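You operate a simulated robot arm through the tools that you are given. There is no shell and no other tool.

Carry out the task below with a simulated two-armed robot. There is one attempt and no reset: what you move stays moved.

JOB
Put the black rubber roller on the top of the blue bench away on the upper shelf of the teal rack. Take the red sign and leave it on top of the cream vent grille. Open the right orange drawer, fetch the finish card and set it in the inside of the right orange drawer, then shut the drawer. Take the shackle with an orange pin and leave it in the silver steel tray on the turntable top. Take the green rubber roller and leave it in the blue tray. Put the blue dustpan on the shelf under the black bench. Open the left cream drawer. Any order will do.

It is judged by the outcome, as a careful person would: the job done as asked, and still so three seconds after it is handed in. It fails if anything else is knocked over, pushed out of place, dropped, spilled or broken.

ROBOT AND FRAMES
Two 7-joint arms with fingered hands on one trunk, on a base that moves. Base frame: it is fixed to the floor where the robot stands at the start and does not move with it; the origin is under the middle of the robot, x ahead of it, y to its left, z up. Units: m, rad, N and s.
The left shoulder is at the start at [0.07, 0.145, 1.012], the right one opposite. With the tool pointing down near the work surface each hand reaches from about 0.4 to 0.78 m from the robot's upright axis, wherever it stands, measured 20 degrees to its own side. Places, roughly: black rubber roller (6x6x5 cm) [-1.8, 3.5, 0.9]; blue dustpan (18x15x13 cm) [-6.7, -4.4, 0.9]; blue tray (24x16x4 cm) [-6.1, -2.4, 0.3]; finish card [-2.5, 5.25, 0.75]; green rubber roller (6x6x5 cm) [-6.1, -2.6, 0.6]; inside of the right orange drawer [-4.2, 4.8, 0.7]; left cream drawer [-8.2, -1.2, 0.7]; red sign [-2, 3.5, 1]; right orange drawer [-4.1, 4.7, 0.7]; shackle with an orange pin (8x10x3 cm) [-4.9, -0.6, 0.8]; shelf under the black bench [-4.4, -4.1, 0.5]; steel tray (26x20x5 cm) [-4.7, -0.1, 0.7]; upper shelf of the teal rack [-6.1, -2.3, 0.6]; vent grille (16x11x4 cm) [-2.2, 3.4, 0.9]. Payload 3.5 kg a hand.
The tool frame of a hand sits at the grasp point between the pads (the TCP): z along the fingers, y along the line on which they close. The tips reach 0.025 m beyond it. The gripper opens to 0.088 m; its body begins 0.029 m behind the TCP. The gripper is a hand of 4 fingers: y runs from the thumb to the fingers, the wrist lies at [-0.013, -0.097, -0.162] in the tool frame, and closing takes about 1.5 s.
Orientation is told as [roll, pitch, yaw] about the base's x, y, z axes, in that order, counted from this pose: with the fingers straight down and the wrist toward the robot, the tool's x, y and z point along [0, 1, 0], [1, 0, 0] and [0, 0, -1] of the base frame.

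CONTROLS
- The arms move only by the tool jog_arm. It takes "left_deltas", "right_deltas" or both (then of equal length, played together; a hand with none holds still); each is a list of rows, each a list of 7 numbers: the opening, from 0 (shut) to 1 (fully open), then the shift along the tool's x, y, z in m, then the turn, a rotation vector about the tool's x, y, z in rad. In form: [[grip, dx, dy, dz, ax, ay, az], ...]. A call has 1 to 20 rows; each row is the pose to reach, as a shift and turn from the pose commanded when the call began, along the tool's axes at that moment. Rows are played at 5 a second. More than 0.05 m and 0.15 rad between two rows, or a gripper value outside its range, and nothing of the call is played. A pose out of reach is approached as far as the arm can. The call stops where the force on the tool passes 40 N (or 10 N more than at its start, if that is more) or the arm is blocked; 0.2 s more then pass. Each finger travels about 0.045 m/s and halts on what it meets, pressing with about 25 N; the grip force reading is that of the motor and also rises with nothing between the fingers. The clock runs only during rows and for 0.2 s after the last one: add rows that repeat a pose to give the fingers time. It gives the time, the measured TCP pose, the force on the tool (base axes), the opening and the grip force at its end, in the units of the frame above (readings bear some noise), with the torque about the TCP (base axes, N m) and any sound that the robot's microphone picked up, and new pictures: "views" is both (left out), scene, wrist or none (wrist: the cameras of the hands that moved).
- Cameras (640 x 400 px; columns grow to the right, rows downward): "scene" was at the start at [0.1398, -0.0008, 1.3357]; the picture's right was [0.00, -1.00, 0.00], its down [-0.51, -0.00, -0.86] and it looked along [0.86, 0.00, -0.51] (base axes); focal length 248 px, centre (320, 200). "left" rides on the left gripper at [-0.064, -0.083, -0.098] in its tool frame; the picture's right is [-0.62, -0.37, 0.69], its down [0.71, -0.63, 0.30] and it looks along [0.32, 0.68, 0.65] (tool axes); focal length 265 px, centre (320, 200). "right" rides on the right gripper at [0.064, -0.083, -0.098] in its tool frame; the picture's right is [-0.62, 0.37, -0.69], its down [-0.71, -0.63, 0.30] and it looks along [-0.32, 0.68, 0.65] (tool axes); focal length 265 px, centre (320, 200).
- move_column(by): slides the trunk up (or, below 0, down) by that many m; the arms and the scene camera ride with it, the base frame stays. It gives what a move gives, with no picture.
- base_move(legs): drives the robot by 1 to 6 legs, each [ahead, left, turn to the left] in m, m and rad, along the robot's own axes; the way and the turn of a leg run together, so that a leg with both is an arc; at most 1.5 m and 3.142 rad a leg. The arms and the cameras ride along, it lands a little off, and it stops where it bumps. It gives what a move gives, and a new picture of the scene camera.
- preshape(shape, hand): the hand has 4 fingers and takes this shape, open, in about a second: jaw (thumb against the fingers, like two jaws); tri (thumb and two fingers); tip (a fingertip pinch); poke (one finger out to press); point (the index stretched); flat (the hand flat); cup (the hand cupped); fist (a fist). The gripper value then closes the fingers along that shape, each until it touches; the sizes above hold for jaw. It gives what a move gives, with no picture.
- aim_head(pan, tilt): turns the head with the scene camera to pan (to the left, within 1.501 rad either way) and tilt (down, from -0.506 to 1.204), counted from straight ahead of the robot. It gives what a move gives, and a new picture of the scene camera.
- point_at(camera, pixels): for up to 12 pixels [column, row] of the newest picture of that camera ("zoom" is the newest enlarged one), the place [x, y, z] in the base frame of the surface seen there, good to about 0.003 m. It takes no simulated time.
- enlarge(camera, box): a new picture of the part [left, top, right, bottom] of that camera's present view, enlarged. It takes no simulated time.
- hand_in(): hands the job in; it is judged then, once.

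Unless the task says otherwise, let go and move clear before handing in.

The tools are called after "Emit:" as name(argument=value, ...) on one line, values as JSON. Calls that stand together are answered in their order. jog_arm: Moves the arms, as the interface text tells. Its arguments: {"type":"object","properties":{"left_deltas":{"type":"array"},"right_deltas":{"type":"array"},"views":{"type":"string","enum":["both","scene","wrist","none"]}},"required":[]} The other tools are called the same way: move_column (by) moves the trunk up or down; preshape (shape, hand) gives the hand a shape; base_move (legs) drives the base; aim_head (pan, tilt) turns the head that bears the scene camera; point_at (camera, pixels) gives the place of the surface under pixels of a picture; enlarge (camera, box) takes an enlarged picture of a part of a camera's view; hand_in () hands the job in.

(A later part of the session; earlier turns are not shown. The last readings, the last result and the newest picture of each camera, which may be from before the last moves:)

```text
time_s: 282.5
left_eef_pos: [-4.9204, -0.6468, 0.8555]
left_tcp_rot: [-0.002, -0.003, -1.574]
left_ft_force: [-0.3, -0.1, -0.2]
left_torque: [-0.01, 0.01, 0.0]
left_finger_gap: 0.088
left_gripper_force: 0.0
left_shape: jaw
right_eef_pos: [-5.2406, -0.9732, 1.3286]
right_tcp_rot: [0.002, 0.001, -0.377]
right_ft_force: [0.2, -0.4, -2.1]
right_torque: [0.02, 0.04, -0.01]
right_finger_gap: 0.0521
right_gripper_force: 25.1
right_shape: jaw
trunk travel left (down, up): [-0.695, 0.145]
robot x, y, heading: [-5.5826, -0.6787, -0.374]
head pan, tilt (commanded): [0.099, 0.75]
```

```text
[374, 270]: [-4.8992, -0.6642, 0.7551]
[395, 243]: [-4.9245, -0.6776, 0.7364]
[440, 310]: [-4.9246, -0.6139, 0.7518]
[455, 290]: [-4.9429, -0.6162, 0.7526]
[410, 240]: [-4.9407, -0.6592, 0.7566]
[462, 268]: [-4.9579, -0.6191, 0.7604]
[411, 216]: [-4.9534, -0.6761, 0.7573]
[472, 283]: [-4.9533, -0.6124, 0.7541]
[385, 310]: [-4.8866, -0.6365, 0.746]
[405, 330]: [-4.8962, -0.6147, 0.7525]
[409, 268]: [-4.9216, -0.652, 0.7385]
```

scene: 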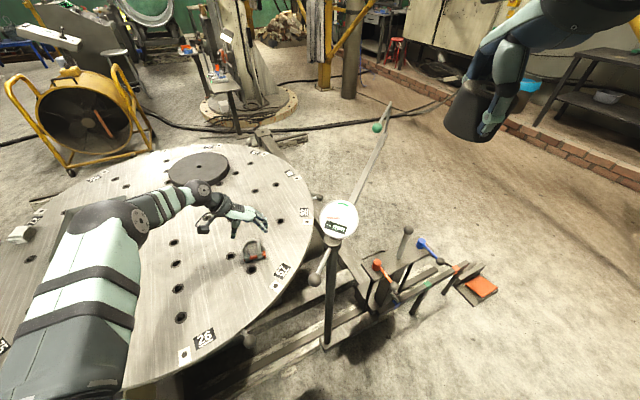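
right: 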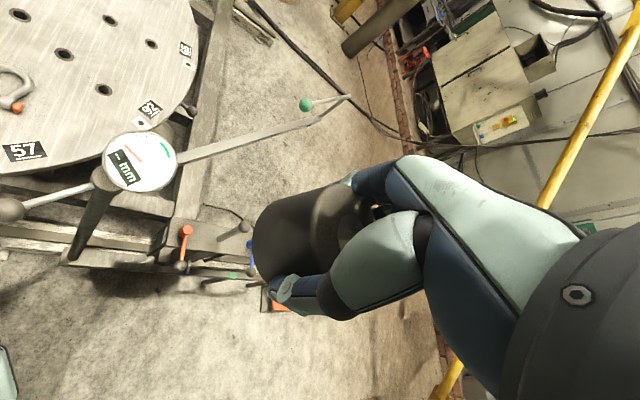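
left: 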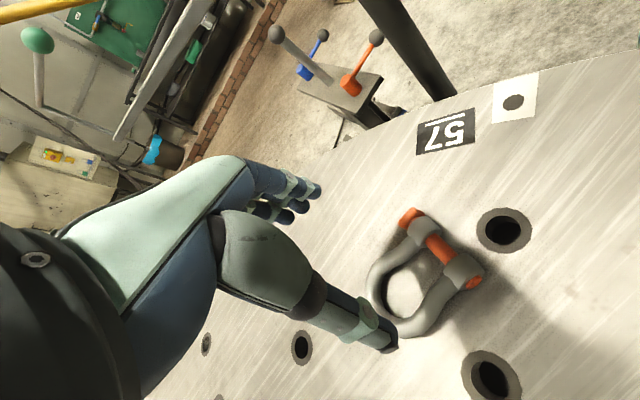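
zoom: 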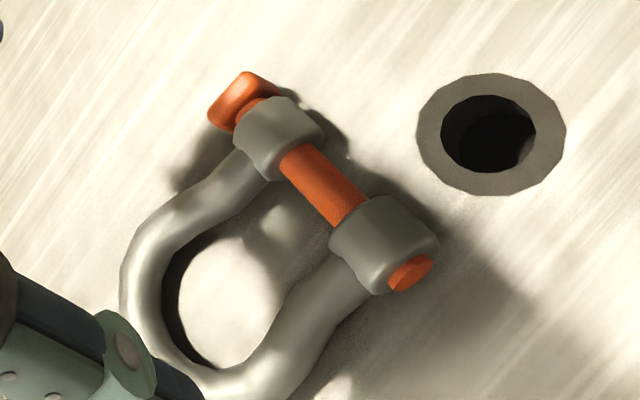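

The shackle is centred at y≈-0.642, so I'll shift 4 mm and lower to TCP z≈0.768, then close.

Emit:
jog_arm(left_deltas=[[1, -0.004, -0.004, 0.03, 0, 0, 0], [1, -0.004, -0.004, 0.06, 0, 0, 0], [1, -0.004, -0.004, 0.08, 0, 0, 0], [1, -0.004, -0.004, 0.088, 0, 0, 0], [1, -0.004, -0.004, 0.088, 0, 0, 0], [0.5, -0.004, -0.004, 0.088, 0, 0, 0], [0.2, -0.004, -0.004, 0.088, 0, 0, 0], [0, -0.004, -0.004, 0.088, 0, 0, 0], [0, -0.004, -0.004, 0.088, 0, 0, 0], [0, -0.004, -0.004, 0.088, 0, 0, 0], [0, -0.004, -0.004, 0.088, 0, 0, 0]])

```text
time_s: 284.9
left_eef_pos: [-4.9271, -0.6413, 0.7663]
left_tcp_rot: [-0.001, -0.002, -1.572]
left_ft_force: [-0.1, -1.7, 3.1]
left_torque: [-0.05, -0.01, -0.03]
left_finger_gap: 0.0564
left_gripper_force: 25.0
left_shape: jaw
right_eef_pos: [-5.2418, -0.974, 1.3282]
right_tcp_rot: [0.001, 0.002, -0.38]
right_ft_force: [0.2, 0.1, -3.2]
right_torque: [0.03, 0.02, 0.01]
right_finger_gap: 0.0519
right_gripper_force: 24.9
right_shape: jaw
trunk travel left (down, up): [-0.695, 0.145]
robot x, y, heading: [-5.5805, -0.6809, -0.373]
head pan, tilt (commanded): [0.099, 0.75]
```

scene: 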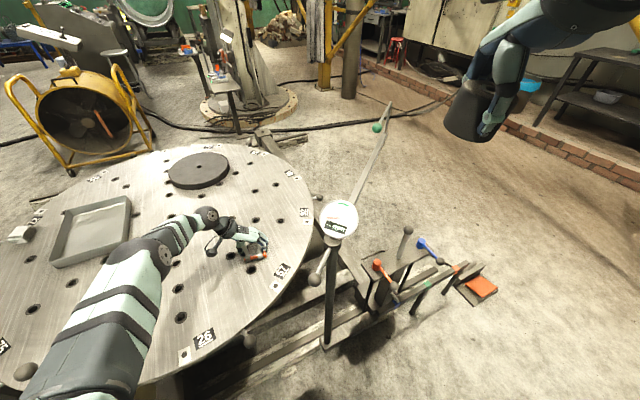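
left: 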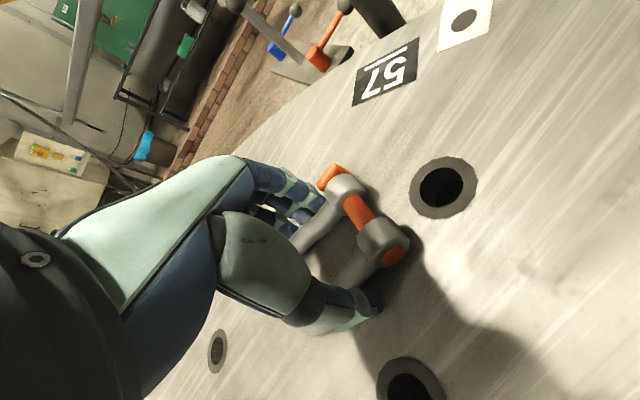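

The hand closed on the shackle's legs (gap 0.056, 25 N). Lifting it straight up and checking the hold.

Emit:
jog_arm(left_deltas=[[0, 0, 0, -0.02, 0, 0, 0], [0, 0, 0, -0.05, 0, 0, 0], [0, 0, 0, -0.09, 0, 0, 0], [0, 0, 0, -0.13, 0, 0, 0], [0, 0, 0, -0.17, 0, 0, 0], [0, 0, 0, -0.21, 0, 0, 0], [0, 0, 0, -0.25, 0, 0, 0]])

```text
time_s: 286.5
left_eef_pos: [-4.9274, -0.643, 1.0139]
left_tcp_rot: [-0.003, -0.002, -1.571]
left_ft_force: [0.1, -0.3, -2.7]
left_torque: [0.0, 0.02, -0.06]
left_finger_gap: 0.0563
left_gripper_force: 24.6
left_shape: jaw
right_eef_pos: [-5.2411, -0.9735, 1.3279]
right_tcp_rot: [0.002, 0.002, -0.378]
right_ft_force: [-0.1, 0.1, -3.0]
right_torque: [0.01, -0.01, 0.01]
right_finger_gap: 0.0521
right_gripper_force: 24.8
right_shape: jaw
trunk travel left (down, up): [-0.695, 0.145]
robot x, y, heading: [-5.581, -0.6833, -0.377]
head pan, tilt (commanded): [0.099, 0.75]
```

scene: 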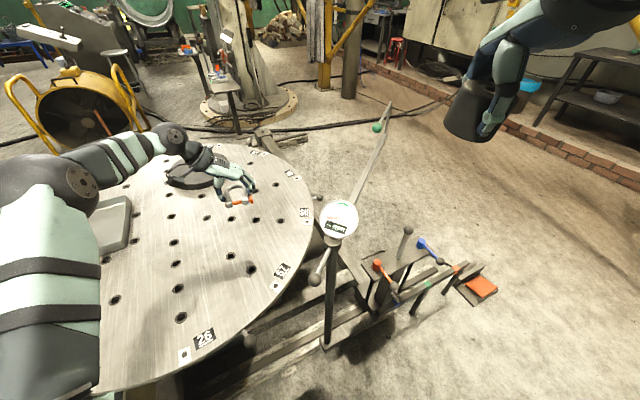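
left: 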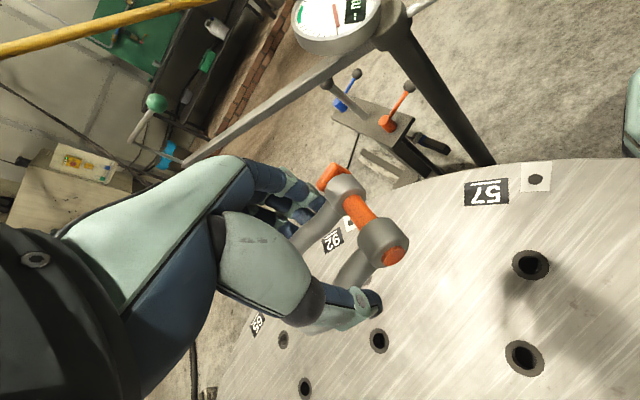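

The shackle is lifted clear, weighing about 0.27 kg. The tray is out of reach from here, so I'll turn the hand back to a compact carrying pose, higher up.

Emit:
jog_arm(left_deltas=[[0, 0, 0, -0.04, 0, 0, 0], [0, -0.01, 0.005, -0.08, 0, 0, -0.13], [0, -0.025, 0.015, -0.12, 0, 0, -0.26], [0, -0.04, 0.025, -0.16, 0, 0, -0.39], [0, -0.055, 0.035, -0.19, 0, 0, -0.52], [0, -0.07, 0.045, -0.21, 0, 0, -0.65], [0, -0.085, 0.055, -0.22, 0, 0, -0.78], [0, -0.1, 0.065, -0.23, 0, 0, -0.91], [0, -0.115, 0.075, -0.24, 0, 0, -1.04], [0, -0.13, 0.08, -0.25, 0, 0, -1.175], [0, -0.13, 0.08, -0.25, 0, 0, -1.175]])

```text
time_s: 288.9
left_eef_pos: [-5.0568, -0.7148, 1.2665]
left_tcp_rot: [-0.017, -0.002, -0.394]
left_ft_force: [1.0, 0.7, -3.0]
left_torque: [-0.03, -0.02, 0.02]
left_finger_gap: 0.056
left_gripper_force: 24.7
left_shape: jaw
right_eef_pos: [-5.239, -0.9724, 1.329]
right_tcp_rot: [0.001, 0.003, -0.379]
right_ft_force: [0.1, -0.5, -2.6]
right_torque: [0.0, 0.04, 0.04]
right_finger_gap: 0.0521
right_gripper_force: 24.7
right_shape: jaw
trunk travel left (down, up): [-0.695, 0.145]
robot x, y, heading: [-5.5835, -0.6825, -0.381]
head pan, tilt (commanded): [0.099, 0.75]
```

scene: 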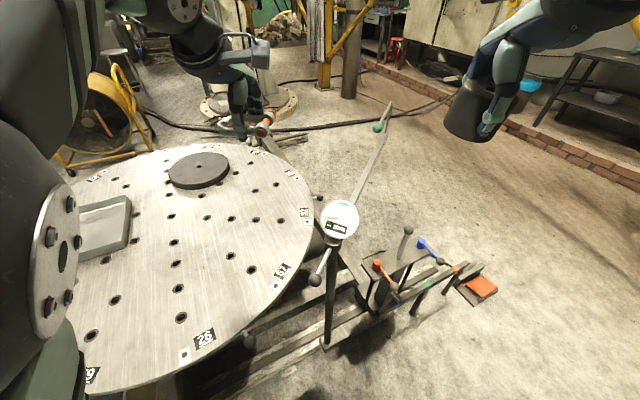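
left: 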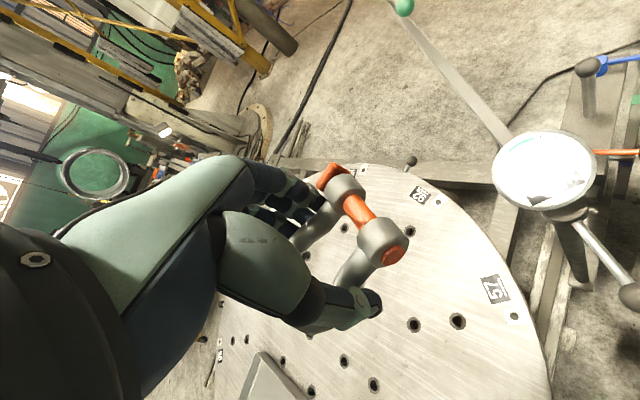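

Both objects are held in a compact pose. I'll retrace to (-5.96, 0.45), turn to face -y, and slide along the corridor to the turntable's north side.

Emit:
base_move(legs=[[-0.77, 0.911, 0], [0, 0, -1.19], [-0.2, 0.3, 0], [-0.14, 0.55, 0]])

```text
time_s: 302.7
left_eef_pos: [-4.9597, 0.2812, 1.2655]
left_tcp_rot: [-0.015, 0.002, -1.617]
left_ft_force: [-1.3, 0.3, -3.0]
left_torque: [0.0, 0.0, 0.01]
left_finger_gap: 0.0558
left_gripper_force: 25.0
left_shape: jaw
right_eef_pos: [-5.2641, 0.3668, 1.3286]
right_tcp_rot: [0.004, 0.004, -1.603]
right_ft_force: [-0.8, 0.4, -2.3]
right_torque: [-0.03, 0.02, 0.0]
right_finger_gap: 0.052
right_gripper_force: 25.4
right_shape: jaw
trunk travel left (down, up): [-0.695, 0.145]
robot x, y, heading: [-5.1077, 0.7917, -1.602]
head pan, tilt (commanded): [0.099, 0.75]
```

scene: 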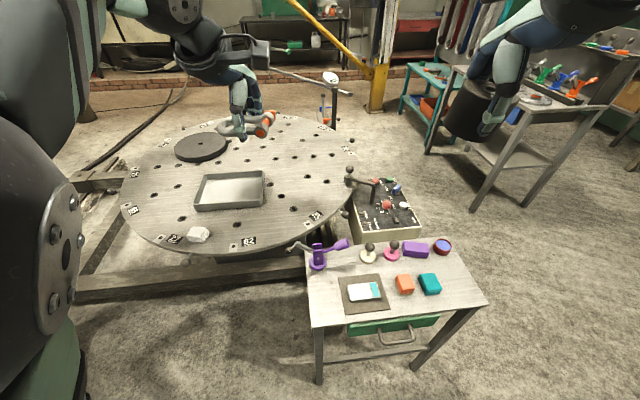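

The tray is at (230,190) and the side table just ahead-right. Sliding left 0.42 m and moving ahead toward the turntable edge.

Emit:
base_move(legs=[[0, 0.42, 0], [0.31, 0, 0]])

Emit:
enlarge(camera="scene", box=[200, 120, 440, 270])

```text
time_s: 306.9
left_eef_pos: [-4.5561, -0.0305, 1.2649]
left_tcp_rot: [-0.018, 0.0, -1.616]
left_ft_force: [-0.3, 0.1, -3.0]
left_torque: [-0.01, -0.02, -0.01]
left_finger_gap: 0.0558
left_gripper_force: 24.9
left_shape: jaw
right_eef_pos: [-4.8618, 0.0546, 1.3289]
right_tcp_rot: [0.002, 0.001, -1.602]
right_ft_force: [0.3, 0.3, -2.4]
right_torque: [-0.01, 0.02, -0.01]
right_finger_gap: 0.0521
right_gripper_force: 24.9
right_shape: jaw
trunk travel left (down, up): [-0.695, 0.145]
robot x, y, heading: [-4.7002, 0.475, -1.597]
head pan, tilt (commanded): [0.099, 0.75]
```

scene: 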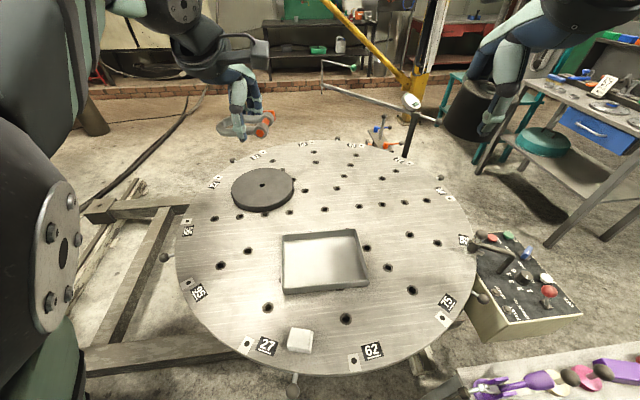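

```text
2.67 times, centred on (320, 195) of scene
```

zoom: 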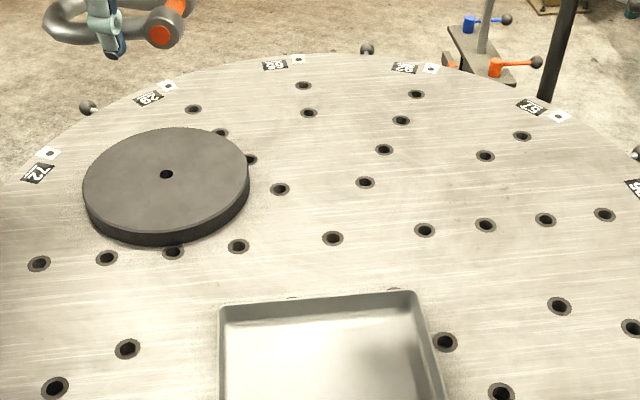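

Emit:
point_at(camera="scene", pixels=[[285, 237], [357, 232], [286, 291], [367, 283], [323, 262], [300, 245], [350, 275], [300, 280]])

```text
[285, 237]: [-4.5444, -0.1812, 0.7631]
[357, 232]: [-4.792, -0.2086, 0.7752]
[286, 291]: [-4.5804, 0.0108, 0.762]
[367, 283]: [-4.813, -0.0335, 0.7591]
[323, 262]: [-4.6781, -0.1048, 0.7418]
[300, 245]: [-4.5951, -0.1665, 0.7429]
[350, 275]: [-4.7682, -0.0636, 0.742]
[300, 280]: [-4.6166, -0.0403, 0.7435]
```

The tray's inside spans x -4.80…-4.555 and y -0.195…0.0 with its floor at z 0.742. I'll bring the shackle over its centre (-4.68, -0.103) and lower to z≈0.87 first.

Emit:
jog_arm(left_deltas=[[0, -0.03, 0.02, 0.03, 0, 0, 0], [0, -0.06, 0.04, 0.06, 0, 0, 0], [0, -0.09, 0.06, 0.09, 0, 0, 0], [0, -0.1206, 0.078, 0.12, 0, 0, 0], [0, -0.1206, 0.078, 0.16, 0, 0, 0], [0, -0.1206, 0.078, 0.2, 0, 0, 0], [0, -0.1206, 0.078, 0.24, 0, 0, 0], [0, -0.1206, 0.078, 0.28, 0, 0, 0], [0, -0.1206, 0.078, 0.32, 0, 0, 0], [0, -0.1206, 0.078, 0.36, 0, 0, 0], [0, -0.1206, 0.078, 0.395, 0, 0, 0], [0, -0.1206, 0.078, 0.395, 0, 0, 0]])

Emit:
enlarge(camera="scene", box=[240, 170, 440, 320])

```text
time_s: 309.5
left_eef_pos: [-4.6847, -0.1048, 0.8701]
left_tcp_rot: [-0.017, 0.002, -1.613]
left_ft_force: [0.7, 0.2, -1.5]
left_torque: [0.01, 0.01, 0.0]
left_finger_gap: 0.0556
left_gripper_force: 24.6
left_shape: jaw
right_eef_pos: [-4.8619, 0.0547, 1.3283]
right_tcp_rot: [0.0, 0.001, -1.6]
right_ft_force: [0.2, 0.5, -2.8]
right_torque: [-0.01, -0.02, -0.01]
right_finger_gap: 0.052
right_gripper_force: 24.6
right_shape: jaw
trunk travel left (down, up): [-0.695, 0.145]
robot x, y, heading: [-4.7069, 0.4754, -1.598]
head pan, tilt (commanded): [0.099, 0.75]
```

scene: 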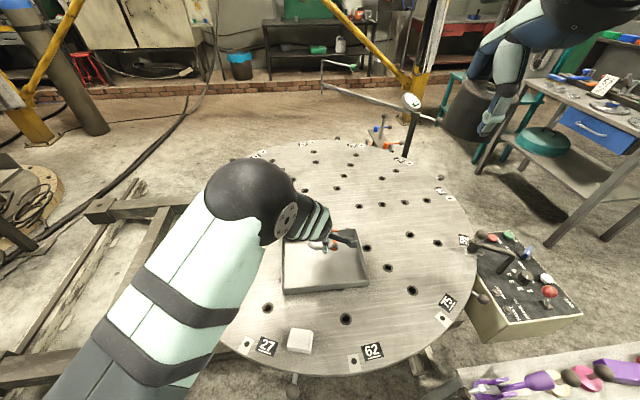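
left: 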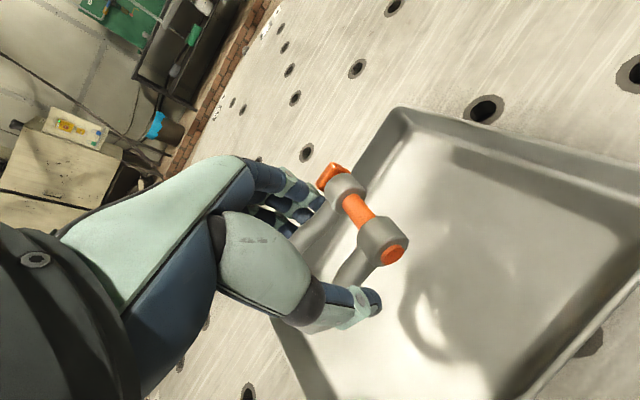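

```text
2.67 times, centred on (340, 245) of scene
```

zoom: 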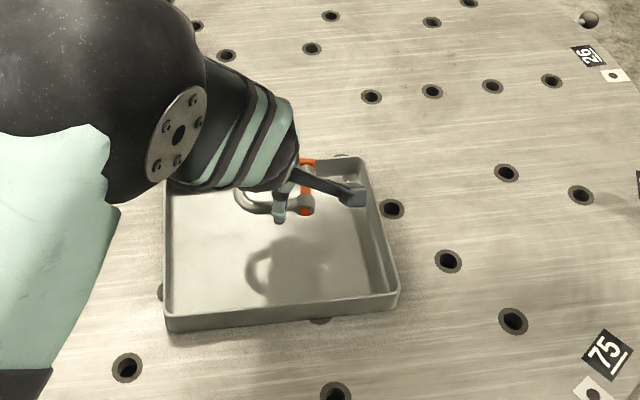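

The shackle is above the tray's middle with its shadow well inside. Lowering until it nearly touches the tray floor.

Emit:
jog_arm(left_deltas=[[0, 0, 0, 0.03, 0, 0, 0], [0, 0, 0, 0.06, 0, 0, 0], [0, 0, 0, 0.085, 0, 0, 0], [0, 0, 0, 0.095, 0, 0, 0], [0, 0, 0, 0.098, 0, 0, 0], [0, 0, 0, 0.098, 0, 0, 0]], views="wrist")

```text
time_s: 310.9
left_eef_pos: [-4.6874, -0.1052, 0.7732]
left_tcp_rot: [-0.018, 0.002, -1.616]
left_ft_force: [0.0, 0.3, -2.1]
left_torque: [0.0, -0.03, -0.02]
left_finger_gap: 0.0553
left_gripper_force: 24.7
left_shape: jaw
right_eef_pos: [-4.8617, 0.0544, 1.3293]
right_tcp_rot: [0.002, 0.001, -1.601]
right_ft_force: [0.0, -0.8, -3.0]
right_torque: [0.03, 0.0, 0.0]
right_finger_gap: 0.0521
right_gripper_force: 24.8
right_shape: jaw
trunk travel left (down, up): [-0.695, 0.145]
robot x, y, heading: [-4.7011, 0.4773, -1.599]
head pan, tilt (commanded): [0.099, 0.75]
```

left: 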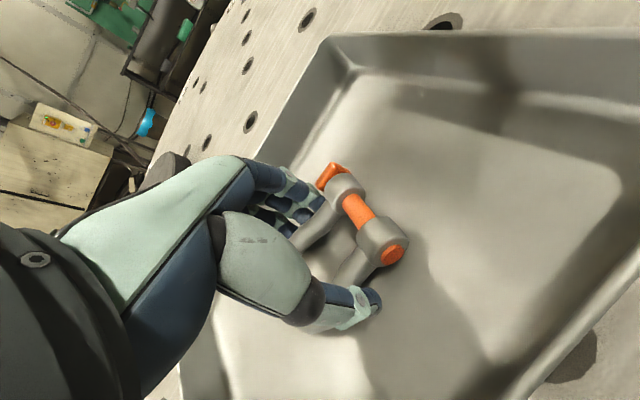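

Emit:
jog_arm(left_deltas=[[0, 0, 0, 0.002, 0, 0, 0], [0, 0, 0, 0.004, 0, 0, 0], [0.7, 0, 0, 0.004, 0, 0, 0], [0.9, 0, 0, 0.004, 0, 0, 0], [1, 0, 0, 0.004, 0, 0, 0], [1, 0, 0, 0.004, 0, 0, 0], [1, 0, 0, 0.004, 0, 0, 0], [1, 0, 0, -0.02, 0, 0, 0], [1, 0, 0, -0.06, 0, 0, 0], [1, 0, 0, -0.1, 0, 0, 0], [1, 0, 0, -0.14, 0, 0, 0], [1, 0, 0, -0.18, 0, 0, 0], [1, 0, 0, -0.22, 0, 0, 0], [1, 0, 0, -0.26, 0, 0, 0], [1, 0, 0, -0.3, 0, 0, 0], [1, 0, 0, -0.34, 0, 0, 0], [1, 0, 0, -0.38, 0, 0, 0], [1, 0, 0, -0.42, 0, 0, 0]])

Emit:
enlarge(camera="scene", box=[240, 190, 420, 310])

```text
time_s: 314.7
left_eef_pos: [-4.6819, -0.1019, 1.1956]
left_tcp_rot: [-0.018, 0.003, -1.616]
left_ft_force: [-1.1, -0.1, 0.0]
left_torque: [0.0, -0.02, 0.02]
left_finger_gap: 0.0876
left_gripper_force: 0.1
left_shape: jaw
right_eef_pos: [-4.8616, 0.0547, 1.3295]
right_tcp_rot: [0.001, 0.002, -1.6]
right_ft_force: [0.8, -0.4, -3.0]
right_torque: [0.01, 0.0, 0.03]
right_finger_gap: 0.0524
right_gripper_force: 24.7
right_shape: jaw
trunk travel left (down, up): [-0.695, 0.145]
robot x, y, heading: [-4.7029, 0.4764, -1.6]
head pan, tilt (commanded): [0.099, 0.75]
```

scene: 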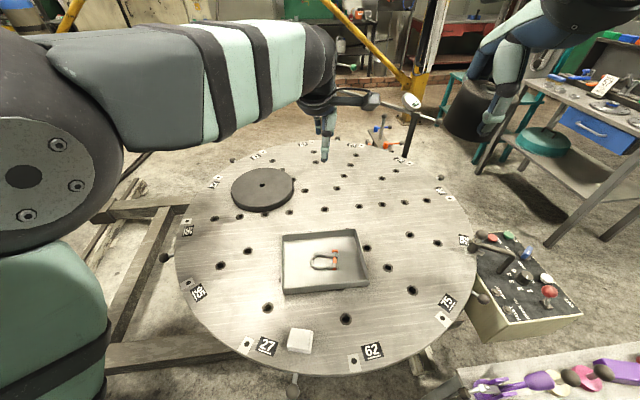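
left: 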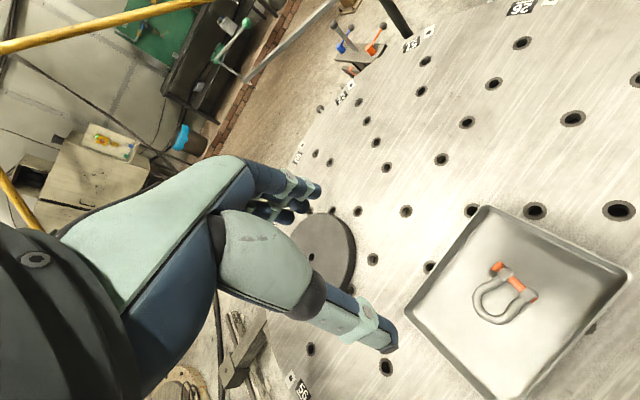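

```text
3.33 times, centred on (330, 250) of scene
```

zoom: 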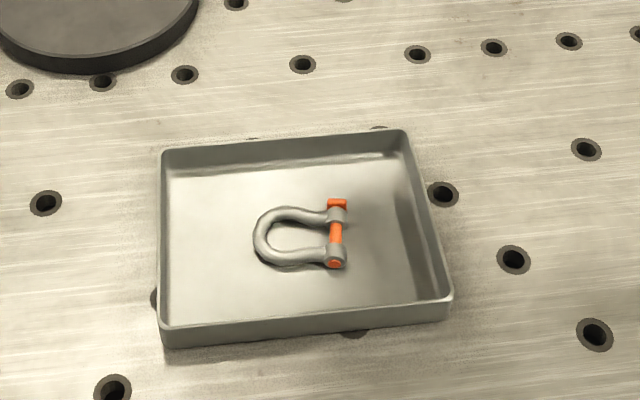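

The shackle rests in the tray with both hands clear. Next I'll retrace the corridor and head south toward the teal rack.

Emit:
base_move(legs=[[-0.31, 0, 0], [0, -0.42, 0], [0.14, -0.55, 0], [0.2, -0.3, 0], [1.1, 0.36, 0]])

Emit:
aim_head(pan=-0.2, tilt=0.5)

```text
time_s: 329.4
left_eef_pos: [-5.5807, -1.2059, 1.1932]
left_tcp_rot: [-0.018, 0.002, -1.567]
left_ft_force: [-0.4, -1.0, -0.7]
left_torque: [0.0, -0.01, 0.01]
left_finger_gap: 0.0876
left_gripper_force: 0.0
left_shape: jaw
right_eef_pos: [-5.7676, -1.0584, 1.3294]
right_tcp_rot: [0.003, 0.001, -1.553]
right_ft_force: [-0.2, -0.2, -2.5]
right_torque: [0.04, -0.01, -0.02]
right_finger_gap: 0.0521
right_gripper_force: 24.7
right_shape: jaw
trunk travel left (down, up): [-0.695, 0.145]
robot x, y, heading: [-5.6295, -0.6293, -1.552]
head pan, tilt (commanded): [0.099, 0.75]
```

scene: 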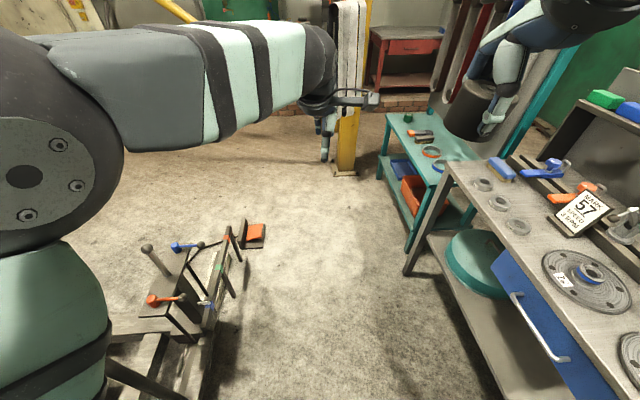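

```text
time_s: 330.2
left_eef_pos: [-5.5798, -1.2071, 1.1935]
left_tcp_rot: [-0.019, 0.002, -1.569]
left_ft_force: [-0.2, 0.1, 0.2]
left_torque: [0.01, 0.01, 0.02]
left_finger_gap: 0.0878
left_gripper_force: 0.0
left_shape: jaw
right_eef_pos: [-5.7682, -1.0597, 1.329]
right_tcp_rot: [0.001, 0.003, -1.555]
right_ft_force: [-0.3, 0.1, -2.5]
right_torque: [0.05, -0.01, 0.01]
right_finger_gap: 0.0522
right_gripper_force: 24.9
right_shape: jaw
trunk travel left (down, up): [-0.695, 0.145]
robot x, y, heading: [-5.6318, -0.6296, -1.547]
head pan, tilt (commanded): [-0.201, 0.499]
```

scene: 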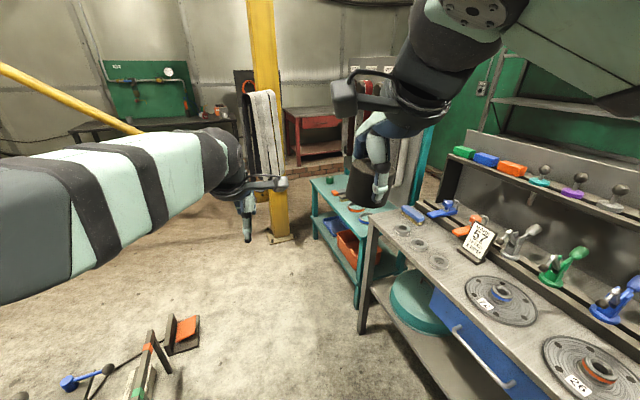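

The teal rack is ahead-right: its upper shelf at (350,200) and lower shelf with a blue tray at (330,225) and an orange bin. I'll measure it.

Emit:
enlarge(camera="scene", box=[250, 150, 450, 320])

Emit:
point_at(camera="scene", pixels=[[312, 182], [315, 235], [358, 225], [358, 302], [345, 215], [330, 181], [335, 228], [345, 250], [318, 218], [280, 235], [365, 330], [185, 340]])

```text
2.35 times, centred on (350, 235) of scene
```

zoom: 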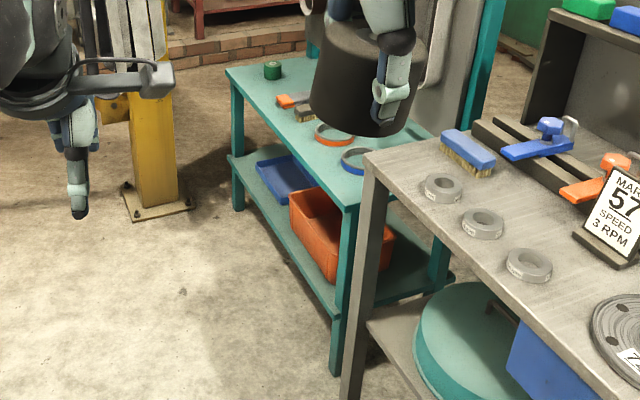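

```text
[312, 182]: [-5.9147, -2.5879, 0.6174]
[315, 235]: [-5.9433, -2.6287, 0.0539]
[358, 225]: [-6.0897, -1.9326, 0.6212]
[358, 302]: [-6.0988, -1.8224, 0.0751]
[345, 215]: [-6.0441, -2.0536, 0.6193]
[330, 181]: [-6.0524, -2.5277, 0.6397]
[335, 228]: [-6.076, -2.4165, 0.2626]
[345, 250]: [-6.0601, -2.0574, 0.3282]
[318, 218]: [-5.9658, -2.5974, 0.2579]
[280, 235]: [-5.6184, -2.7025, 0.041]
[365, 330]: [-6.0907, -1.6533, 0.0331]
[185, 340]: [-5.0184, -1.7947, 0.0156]
```

The rack's front edge runs from (-5.915,-2.588) to (-6.09,-1.93), upper shelf z≈0.62, lower shelf z≈0.26 with the blue tray near (-6.08,-2.42); the yellow post stands at (-5.6,-2.75). I'll drive ahead and turn to face the rack's front.

Emit:
base_move(legs=[[1.2, 0.12, 0], [0, 0, -1.2]])

Emit:
aim_head(pan=0.2, tilt=0.75)

```text
time_s: 339.2
left_eef_pos: [-5.9763, -2.0891, 1.1935]
left_tcp_rot: [-0.017, 0.002, -2.72]
left_ft_force: [-0.1, 0.7, -0.5]
left_torque: [0.01, -0.02, -0.01]
left_finger_gap: 0.0876
left_gripper_force: 0.0
left_shape: jaw
right_eef_pos: [-5.9175, -1.8567, 1.3286]
right_tcp_rot: [0.001, 0.002, -2.703]
right_ft_force: [0.7, 0.5, -3.4]
right_torque: [-0.02, -0.01, 0.01]
right_finger_gap: 0.0521
right_gripper_force: 24.7
right_shape: jaw
trunk travel left (down, up): [-0.695, 0.145]
robot x, y, heading: [-5.4693, -1.8058, -2.699]
head pan, tilt (commanded): [-0.201, 0.499]
```

scene: 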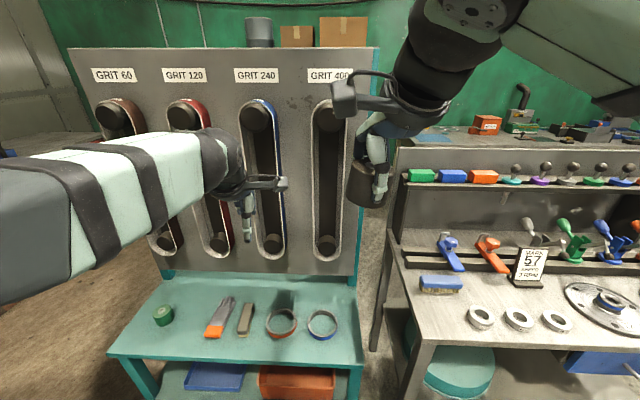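

```text
time_s: 340.1
left_eef_pos: [-5.9758, -2.0878, 1.1931]
left_tcp_rot: [-0.017, 0.003, -2.718]
left_ft_force: [0.6, 0.3, 0.3]
left_torque: [0.0, -0.01, 0.02]
left_finger_gap: 0.0877
left_gripper_force: 0.1
left_shape: jaw
right_eef_pos: [-5.9171, -1.8574, 1.3279]
right_tcp_rot: [0.002, 0.001, -2.705]
right_ft_force: [0.6, 0.5, -4.1]
right_torque: [0.01, -0.01, 0.02]
right_finger_gap: 0.0521
right_gripper_force: 24.8
right_shape: jaw
trunk travel left (down, up): [-0.695, 0.145]
robot x, y, heading: [-5.4671, -1.8117, -2.701]
head pan, tilt (commanded): [0.201, 0.75]
```

scene: 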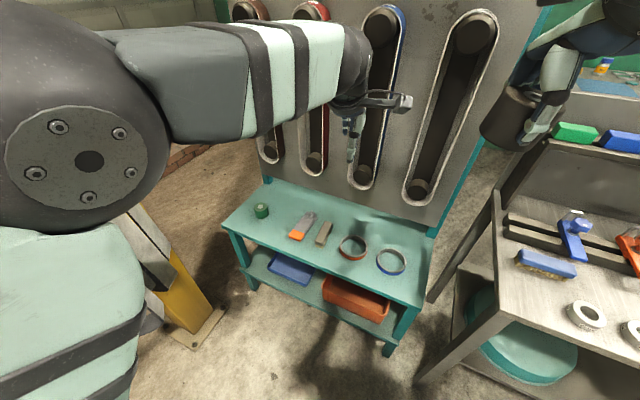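

Now the whole rack is visible: upper shelf items from the green roller (261,211) to the blue ring (391,262), and below the blue tray (290,268) and orange bin. I'll measure the shelf and items to find a free spot.

Emit:
enlarge(camera="scene", box=[210, 165, 450, 345])

Emit:
point_at(camera="scene", pixels=[[225, 228], [422, 305], [430, 238], [268, 182], [261, 207], [302, 226], [323, 233], [353, 247], [391, 262], [290, 268], [272, 262], [310, 280]])

```text
2.22 times, centred on (330, 255) of scene
```

zoom: 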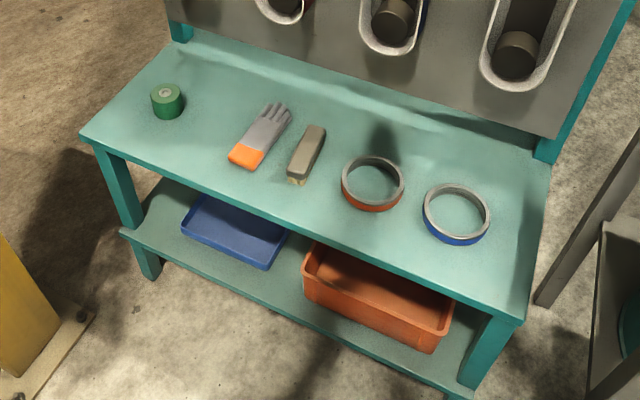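

```text
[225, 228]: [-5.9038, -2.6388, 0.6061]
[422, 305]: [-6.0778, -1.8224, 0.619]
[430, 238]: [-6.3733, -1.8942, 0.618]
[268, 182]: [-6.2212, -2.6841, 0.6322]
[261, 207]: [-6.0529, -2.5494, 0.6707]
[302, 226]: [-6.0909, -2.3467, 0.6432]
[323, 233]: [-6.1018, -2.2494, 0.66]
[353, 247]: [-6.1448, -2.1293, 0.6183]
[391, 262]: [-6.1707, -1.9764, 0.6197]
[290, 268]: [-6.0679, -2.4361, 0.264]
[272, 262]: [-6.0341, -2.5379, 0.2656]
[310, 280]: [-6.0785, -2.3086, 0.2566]
```

The shelf top is at z≈0.618 and the green roller top at (-6.053,-2.549,0.671); the blue tray floor is at z≈0.265. I'll measure the tray's rims, the green roller and free space more exactly.

Emit:
point_at(camera="zoom", pixels=[[183, 230], [268, 267], [287, 238], [200, 197], [230, 235], [165, 92], [152, 97], [181, 97], [165, 86], [165, 115], [205, 150], [120, 232]])

Emit:
point_at(camera="zoom", pixels=[[230, 225], [215, 210], [250, 250], [210, 120], [235, 160], [290, 110], [270, 105], [130, 120], [240, 240], [262, 225], [100, 140], [300, 230]])

```text
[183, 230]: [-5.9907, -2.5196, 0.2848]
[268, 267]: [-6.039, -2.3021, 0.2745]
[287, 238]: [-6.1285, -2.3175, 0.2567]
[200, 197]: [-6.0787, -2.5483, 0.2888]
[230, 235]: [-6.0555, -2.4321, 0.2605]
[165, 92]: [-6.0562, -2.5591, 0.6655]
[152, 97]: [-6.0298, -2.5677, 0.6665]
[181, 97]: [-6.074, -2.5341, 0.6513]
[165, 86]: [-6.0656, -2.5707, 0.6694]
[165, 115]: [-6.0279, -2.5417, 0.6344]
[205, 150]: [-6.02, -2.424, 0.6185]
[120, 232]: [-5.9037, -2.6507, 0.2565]
```

```text
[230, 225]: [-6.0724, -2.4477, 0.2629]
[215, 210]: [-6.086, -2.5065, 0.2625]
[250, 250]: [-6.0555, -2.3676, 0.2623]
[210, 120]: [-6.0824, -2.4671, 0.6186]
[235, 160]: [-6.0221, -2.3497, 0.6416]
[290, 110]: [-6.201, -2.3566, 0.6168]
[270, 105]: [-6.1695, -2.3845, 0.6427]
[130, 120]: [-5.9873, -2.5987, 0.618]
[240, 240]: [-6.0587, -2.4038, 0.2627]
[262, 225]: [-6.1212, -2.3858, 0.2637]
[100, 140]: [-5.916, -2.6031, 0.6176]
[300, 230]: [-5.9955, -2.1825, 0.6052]
```

The blue tray spans (-5.99,-2.52) to (-6.04,-2.30) along its near rim, about 6 cm inside the shelf edge, floor z 0.2625. I'll do the green roller first with the left hand: draw it in, then move closer to the rack.

Emit:
jog_arm(left_deltas=[[1, 0, -0.04, 0, 0, 0, 0], [1, 0, -0.08, 0, 0, 0, 0], [1, 0, -0.12, 0, 0, 0, 0], [1, 0, -0.14, 0, 0, 0, 0], [1, 0, -0.14, 0, 0, 0, 0]], views="none")

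Emit:
base_move(legs=[[0.227, 0.123, -0.1]])

```text
time_s: 341.3
left_eef_pos: [-5.8488, -2.0296, 1.1921]
left_tcp_rot: [-0.018, 0.001, -2.72]
left_ft_force: [0.4, -0.1, -0.6]
left_torque: [-0.01, 0.06, 0.01]
left_finger_gap: 0.0876
left_gripper_force: 0.1
left_shape: jaw
right_eef_pos: [-5.9171, -1.8577, 1.3288]
right_tcp_rot: [0.001, 0.001, -2.706]
right_ft_force: [0.7, 0.0, -2.8]
right_torque: [0.02, -0.03, 0.03]
right_finger_gap: 0.0521
right_gripper_force: 25.0
right_shape: jaw
trunk travel left (down, up): [-0.695, 0.145]
robot x, y, heading: [-5.4701, -1.8082, -2.704]
head pan, tilt (commanded): [0.201, 0.75]
```

```text
time_s: 343.1
left_eef_pos: [-6.0297, -2.1897, 1.1926]
left_tcp_rot: [-0.016, -0.001, -2.815]
left_ft_force: [0.2, -0.2, 0.6]
left_torque: [0.02, 0.01, -0.01]
left_finger_gap: 0.0875
left_gripper_force: 0.0
left_shape: jaw
right_eef_pos: [-6.0813, -2.0136, 1.3286]
right_tcp_rot: [0.004, 0.0, -2.799]
right_ft_force: [-0.7, -0.6, -2.5]
right_torque: [-0.03, -0.05, -0.03]
right_finger_gap: 0.052
right_gripper_force: 24.8
right_shape: jaw
trunk travel left (down, up): [-0.695, 0.145]
robot x, y, heading: [-5.6322, -2.0069, -2.793]
head pan, tilt (commanded): [0.201, 0.75]
```

scene: 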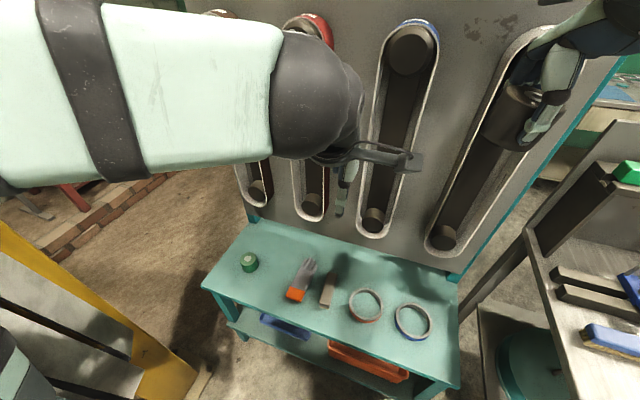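

I'm at (-5.632,-2.007). The yellow post appears at lower left, near my left arm; I'll look left to judge the clearance before reaching.

Emit:
aim_head(pan=1.0, tilt=0.5)

```text
time_s: 344.3
left_eef_pos: [-6.0294, -2.1912, 1.1929]
left_tcp_rot: [-0.018, 0.001, -2.814]
left_ft_force: [0.4, -0.5, -0.1]
left_torque: [-0.01, 0.0, -0.01]
left_finger_gap: 0.0877
left_gripper_force: 0.0
left_shape: jaw
right_eef_pos: [-6.0811, -2.0143, 1.3287]
right_tcp_rot: [0.002, 0.002, -2.799]
right_ft_force: [0.1, 0.1, -2.6]
right_torque: [0.0, -0.04, -0.01]
right_finger_gap: 0.0523
right_gripper_force: 25.3
right_shape: jaw
trunk travel left (down, up): [-0.695, 0.145]
robot x, y, heading: [-5.6299, -2.0098, -2.794]
head pan, tilt (commanded): [1.0, 0.499]
```

scene: 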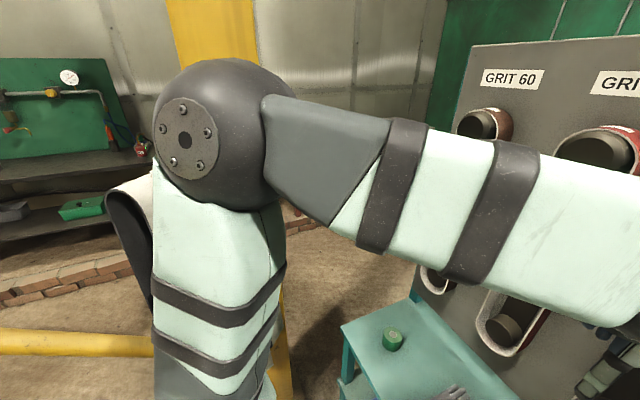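

Emit:
point_at(camera="scene", pixels=[[220, 30], [185, 30], [250, 30], [185, 140], [230, 90], [215, 180], [275, 350], [300, 130], [130, 210], [285, 370]])

```text
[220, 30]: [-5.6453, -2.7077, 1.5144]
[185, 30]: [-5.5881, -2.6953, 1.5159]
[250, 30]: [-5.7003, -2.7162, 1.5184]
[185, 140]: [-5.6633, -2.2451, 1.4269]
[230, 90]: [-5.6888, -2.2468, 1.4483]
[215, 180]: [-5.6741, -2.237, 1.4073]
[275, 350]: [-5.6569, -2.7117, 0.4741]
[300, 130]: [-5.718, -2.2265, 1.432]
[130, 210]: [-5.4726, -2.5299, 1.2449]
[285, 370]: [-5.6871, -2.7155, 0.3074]
```

The post face is at y≈-2.70 and a hanging band at (-5.47,-2.53); my left elbow's outer side is near y≈-2.38, so there is about 0.3 m. I'll lower the trunk 0.25 m and turn the head back to the shelf.

Emit:
move_column(by=-0.25)

Emit:
aim_head(pan=0.35, tilt=0.75)

Emit:
enlarge(camera="scene", box=[180, 180, 420, 340])

```text
time_s: 346.9
left_eef_pos: [-6.0299, -2.1918, 0.943]
left_tcp_rot: [-0.018, 0.001, -2.816]
left_ft_force: [1.1, 0.0, -0.6]
left_torque: [-0.02, -0.01, -0.01]
left_finger_gap: 0.0875
left_gripper_force: 0.0
left_shape: jaw
right_eef_pos: [-6.0821, -2.0132, 1.08]
right_tcp_rot: [0.002, 0.0, -2.799]
right_ft_force: [-0.3, -0.5, -3.0]
right_torque: [0.01, -0.02, -0.01]
right_finger_gap: 0.0519
right_gripper_force: 24.5
right_shape: jaw
trunk travel left (down, up): [-0.445, 0.395]
robot x, y, heading: [-5.6288, -2.0088, -2.8]
head pan, tilt (commanded): [1.0, 0.499]
```

```text
time_s: 347.9
left_eef_pos: [-6.029, -2.1919, 0.9435]
left_tcp_rot: [-0.017, 0.002, -2.814]
left_ft_force: [-0.5, -0.2, -0.4]
left_torque: [-0.01, 0.04, 0.01]
left_finger_gap: 0.0878
left_gripper_force: 0.0
left_shape: jaw
right_eef_pos: [-6.0825, -2.0141, 1.0792]
right_tcp_rot: [0.003, 0.001, -2.8]
right_ft_force: [-0.6, -0.3, -3.0]
right_torque: [-0.01, -0.04, 0.02]
right_finger_gap: 0.0519
right_gripper_force: 25.4
right_shape: jaw
trunk travel left (down, up): [-0.445, 0.395]
robot x, y, heading: [-5.6368, -2.0071, -2.797]
head pan, tilt (commanded): [0.351, 0.75]
```

scene: 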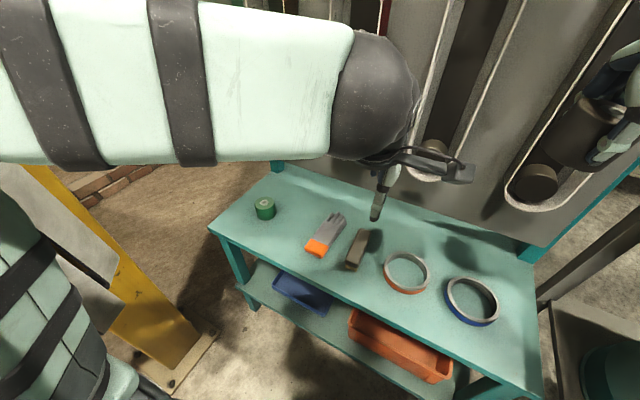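

```text
2.50 times, centred on (300, 260) of scene
```

zoom: 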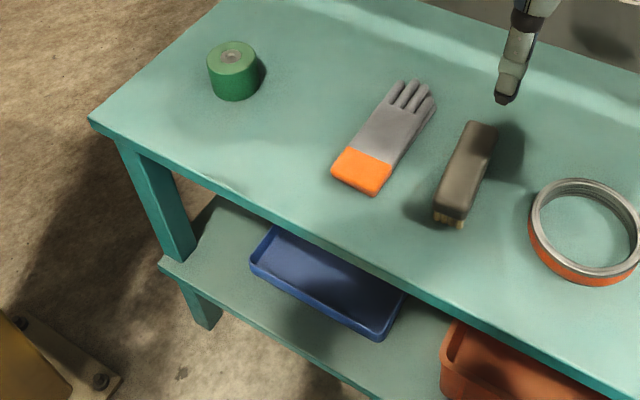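

Emit:
point_at(camera="zoom", pixels=[[232, 55], [209, 57], [256, 57], [232, 42], [232, 70], [233, 98], [290, 150], [350, 110], [252, 265], [375, 335], [400, 295], [320, 280]])

```text
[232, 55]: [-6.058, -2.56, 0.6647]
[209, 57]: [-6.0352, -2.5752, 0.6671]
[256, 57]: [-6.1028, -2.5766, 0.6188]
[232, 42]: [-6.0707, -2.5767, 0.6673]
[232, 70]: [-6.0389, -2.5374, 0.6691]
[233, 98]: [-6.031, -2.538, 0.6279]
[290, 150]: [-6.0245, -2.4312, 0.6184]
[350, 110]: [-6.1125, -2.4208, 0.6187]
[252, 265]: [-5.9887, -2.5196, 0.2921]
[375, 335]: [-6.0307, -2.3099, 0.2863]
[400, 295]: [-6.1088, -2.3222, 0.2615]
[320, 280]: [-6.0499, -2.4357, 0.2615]
```

The green roller's top centre is (-6.056,-2.558) with z 0.668. I'll swing the left hand over it with a 0.3 rad forward pitch and hover at z≈0.80.

Emit:
jog_arm(left_deltas=[[1, 0.0375, 0.0158, 0.012, -0.033, -0.002, 0.013], [1, 0.075, 0.0315, 0.025, -0.067, -0.004, 0.026], [1, 0.1124, 0.0473, 0.04, -0.1, -0.006, 0.039], [1, 0.15, 0.063, 0.055, -0.133, -0.008, 0.052], [1, 0.1874, 0.0788, 0.07, -0.167, -0.01, 0.064], [1, 0.225, 0.0946, 0.085, -0.2, -0.012, 0.077], [1, 0.2624, 0.1104, 0.1, -0.233, -0.014, 0.09], [1, 0.3, 0.1261, 0.12, -0.267, -0.016, 0.103], [1, 0.3373, 0.1419, 0.14, -0.3, -0.0174, 0.116], [1, 0.3373, 0.1419, 0.14, -0.3, -0.0174, 0.116]])

```text
time_s: 350.1
left_eef_pos: [-6.0542, -2.5533, 0.7959]
left_tcp_rot: [-0.015, -0.302, -2.927]
left_ft_force: [1.0, 0.8, 1.1]
left_torque: [-0.01, -0.01, 0.02]
left_finger_gap: 0.0875
left_gripper_force: 0.0
left_shape: jaw
right_eef_pos: [-6.0812, -2.013, 1.0797]
right_tcp_rot: [0.003, 0.003, -2.8]
right_ft_force: [0.0, -0.6, -2.4]
right_torque: [0.01, 0.01, 0.0]
right_finger_gap: 0.0522
right_gripper_force: 25.3
right_shape: jaw
trunk travel left (down, up): [-0.445, 0.395]
robot x, y, heading: [-5.6337, -2.0073, -2.8]
head pan, tilt (commanded): [0.351, 0.75]
```

scene: 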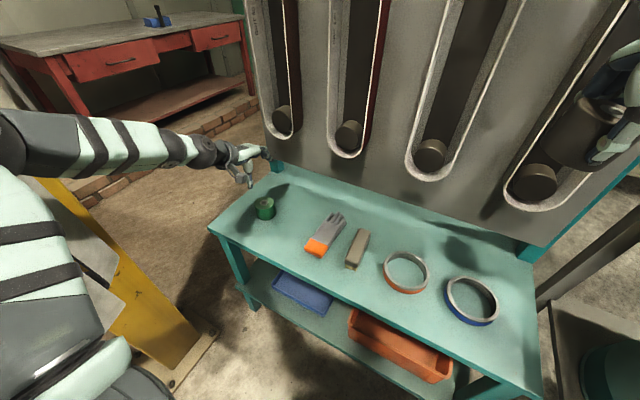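
left: 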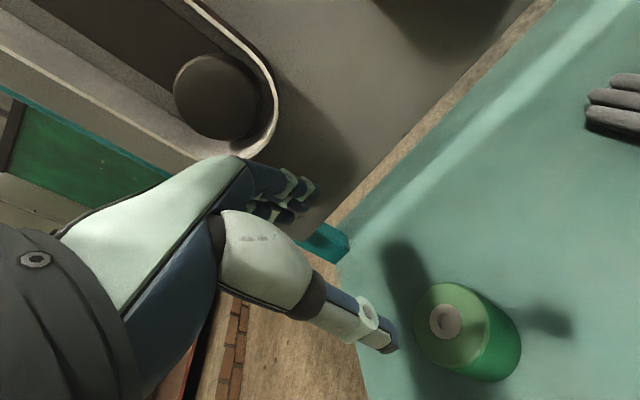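

The wrist view shows the roller at (460,330). I'll verify its position from this camera before descending.

Emit:
point_at(camera="left", pixels=[[445, 322], [420, 300], [480, 345], [455, 290], [440, 360], [500, 360]])

```text
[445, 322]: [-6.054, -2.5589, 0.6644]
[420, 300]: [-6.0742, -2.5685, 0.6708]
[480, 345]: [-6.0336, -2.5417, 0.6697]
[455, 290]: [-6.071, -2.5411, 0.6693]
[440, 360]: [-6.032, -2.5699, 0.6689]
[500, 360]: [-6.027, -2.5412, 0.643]
```

The roller centre reads (-6.054,-2.557); descending straight down to TCP z≈0.661 around it and closing.

Emit:
jog_arm(left_deltas=[[1, 0.0036, -0.01, 0.035, 0, 0, 0], [1, 0.0036, -0.02, 0.067, 0, 0, 0], [1, 0.0036, -0.0295, 0.098, 0, 0, 0], [1, 0.0036, -0.036, 0.119, 0, 0, 0], [1, 0.0036, -0.039, 0.129, 0, 0, 0], [1, 0.0036, -0.039, 0.129, 0, 0, 0]])

```text
time_s: 351.5
left_eef_pos: [-6.0545, -2.5548, 0.6599]
left_tcp_rot: [-0.018, -0.3, -2.926]
left_ft_force: [-0.5, 0.6, 0.1]
left_torque: [-0.01, 0.0, 0.0]
left_finger_gap: 0.0876
left_gripper_force: 0.0
left_shape: jaw
right_eef_pos: [-6.0822, -2.0145, 1.0791]
right_tcp_rot: [0.001, 0.002, -2.799]
right_ft_force: [-0.6, -0.5, -3.3]
right_torque: [-0.01, -0.02, -0.01]
right_finger_gap: 0.0521
right_gripper_force: 25.0
right_shape: jaw
trunk travel left (down, up): [-0.445, 0.395]
robot x, y, heading: [-5.6341, -2.0063, -2.801]
head pan, tilt (commanded): [0.351, 0.75]
```

scene: 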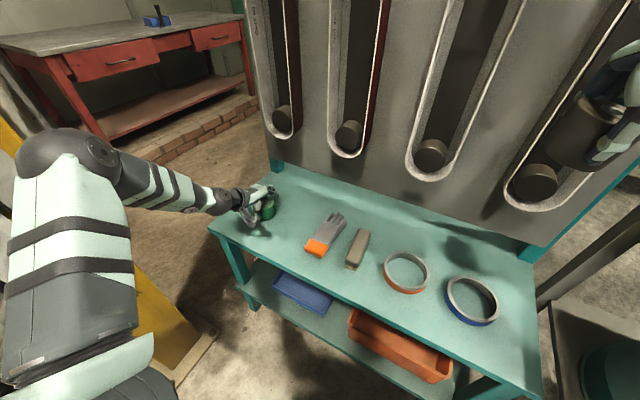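
left: 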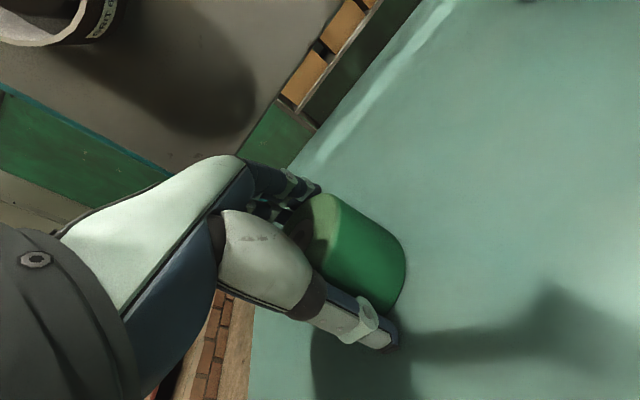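

The roller sits between thumb and fingers with no contact force. Closing.

Emit:
jog_arm(left_deltas=[[0.7, 0, 0, 0, 0, 0, 0], [0.4, 0, 0, 0, 0, 0, 0], [0.1, 0, 0, 0, 0, 0, 0], [0, 0, 0, 0, 0, 0, 0], [0, 0, 0, 0, 0, 0, 0], [0, 0, 0, 0, 0, 0, 0], [0, 0, 0, 0, 0, 0, 0]])

```text
time_s: 353.1
left_eef_pos: [-6.0557, -2.5554, 0.661]
left_tcp_rot: [-0.018, -0.303, -2.927]
left_ft_force: [-0.1, 0.3, 2.4]
left_torque: [0.03, -0.15, -0.01]
left_finger_gap: 0.0541
left_gripper_force: 24.1
left_shape: jaw
right_eef_pos: [-6.082, -2.0137, 1.0789]
right_tcp_rot: [0.002, 0.002, -2.799]
right_ft_force: [1.0, -1.3, -3.1]
right_torque: [0.03, -0.03, 0.02]
right_finger_gap: 0.052
right_gripper_force: 24.6
right_shape: jaw
trunk travel left (down, up): [-0.445, 0.395]
robot x, y, heading: [-5.632, -2.0079, -2.799]
head pan, tilt (commanded): [0.351, 0.75]
```

scene: 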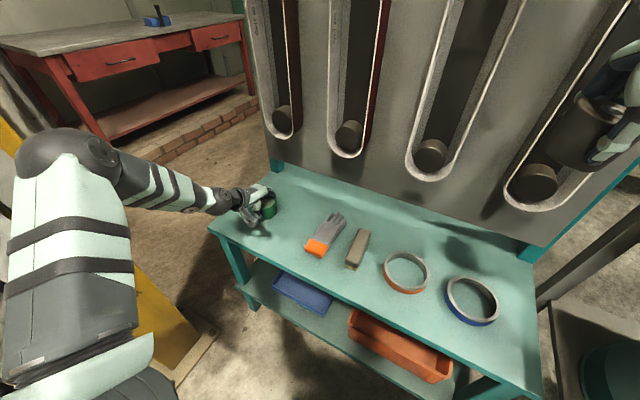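
left: 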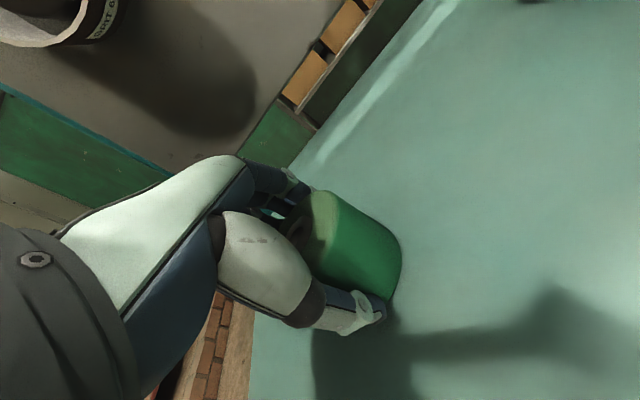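

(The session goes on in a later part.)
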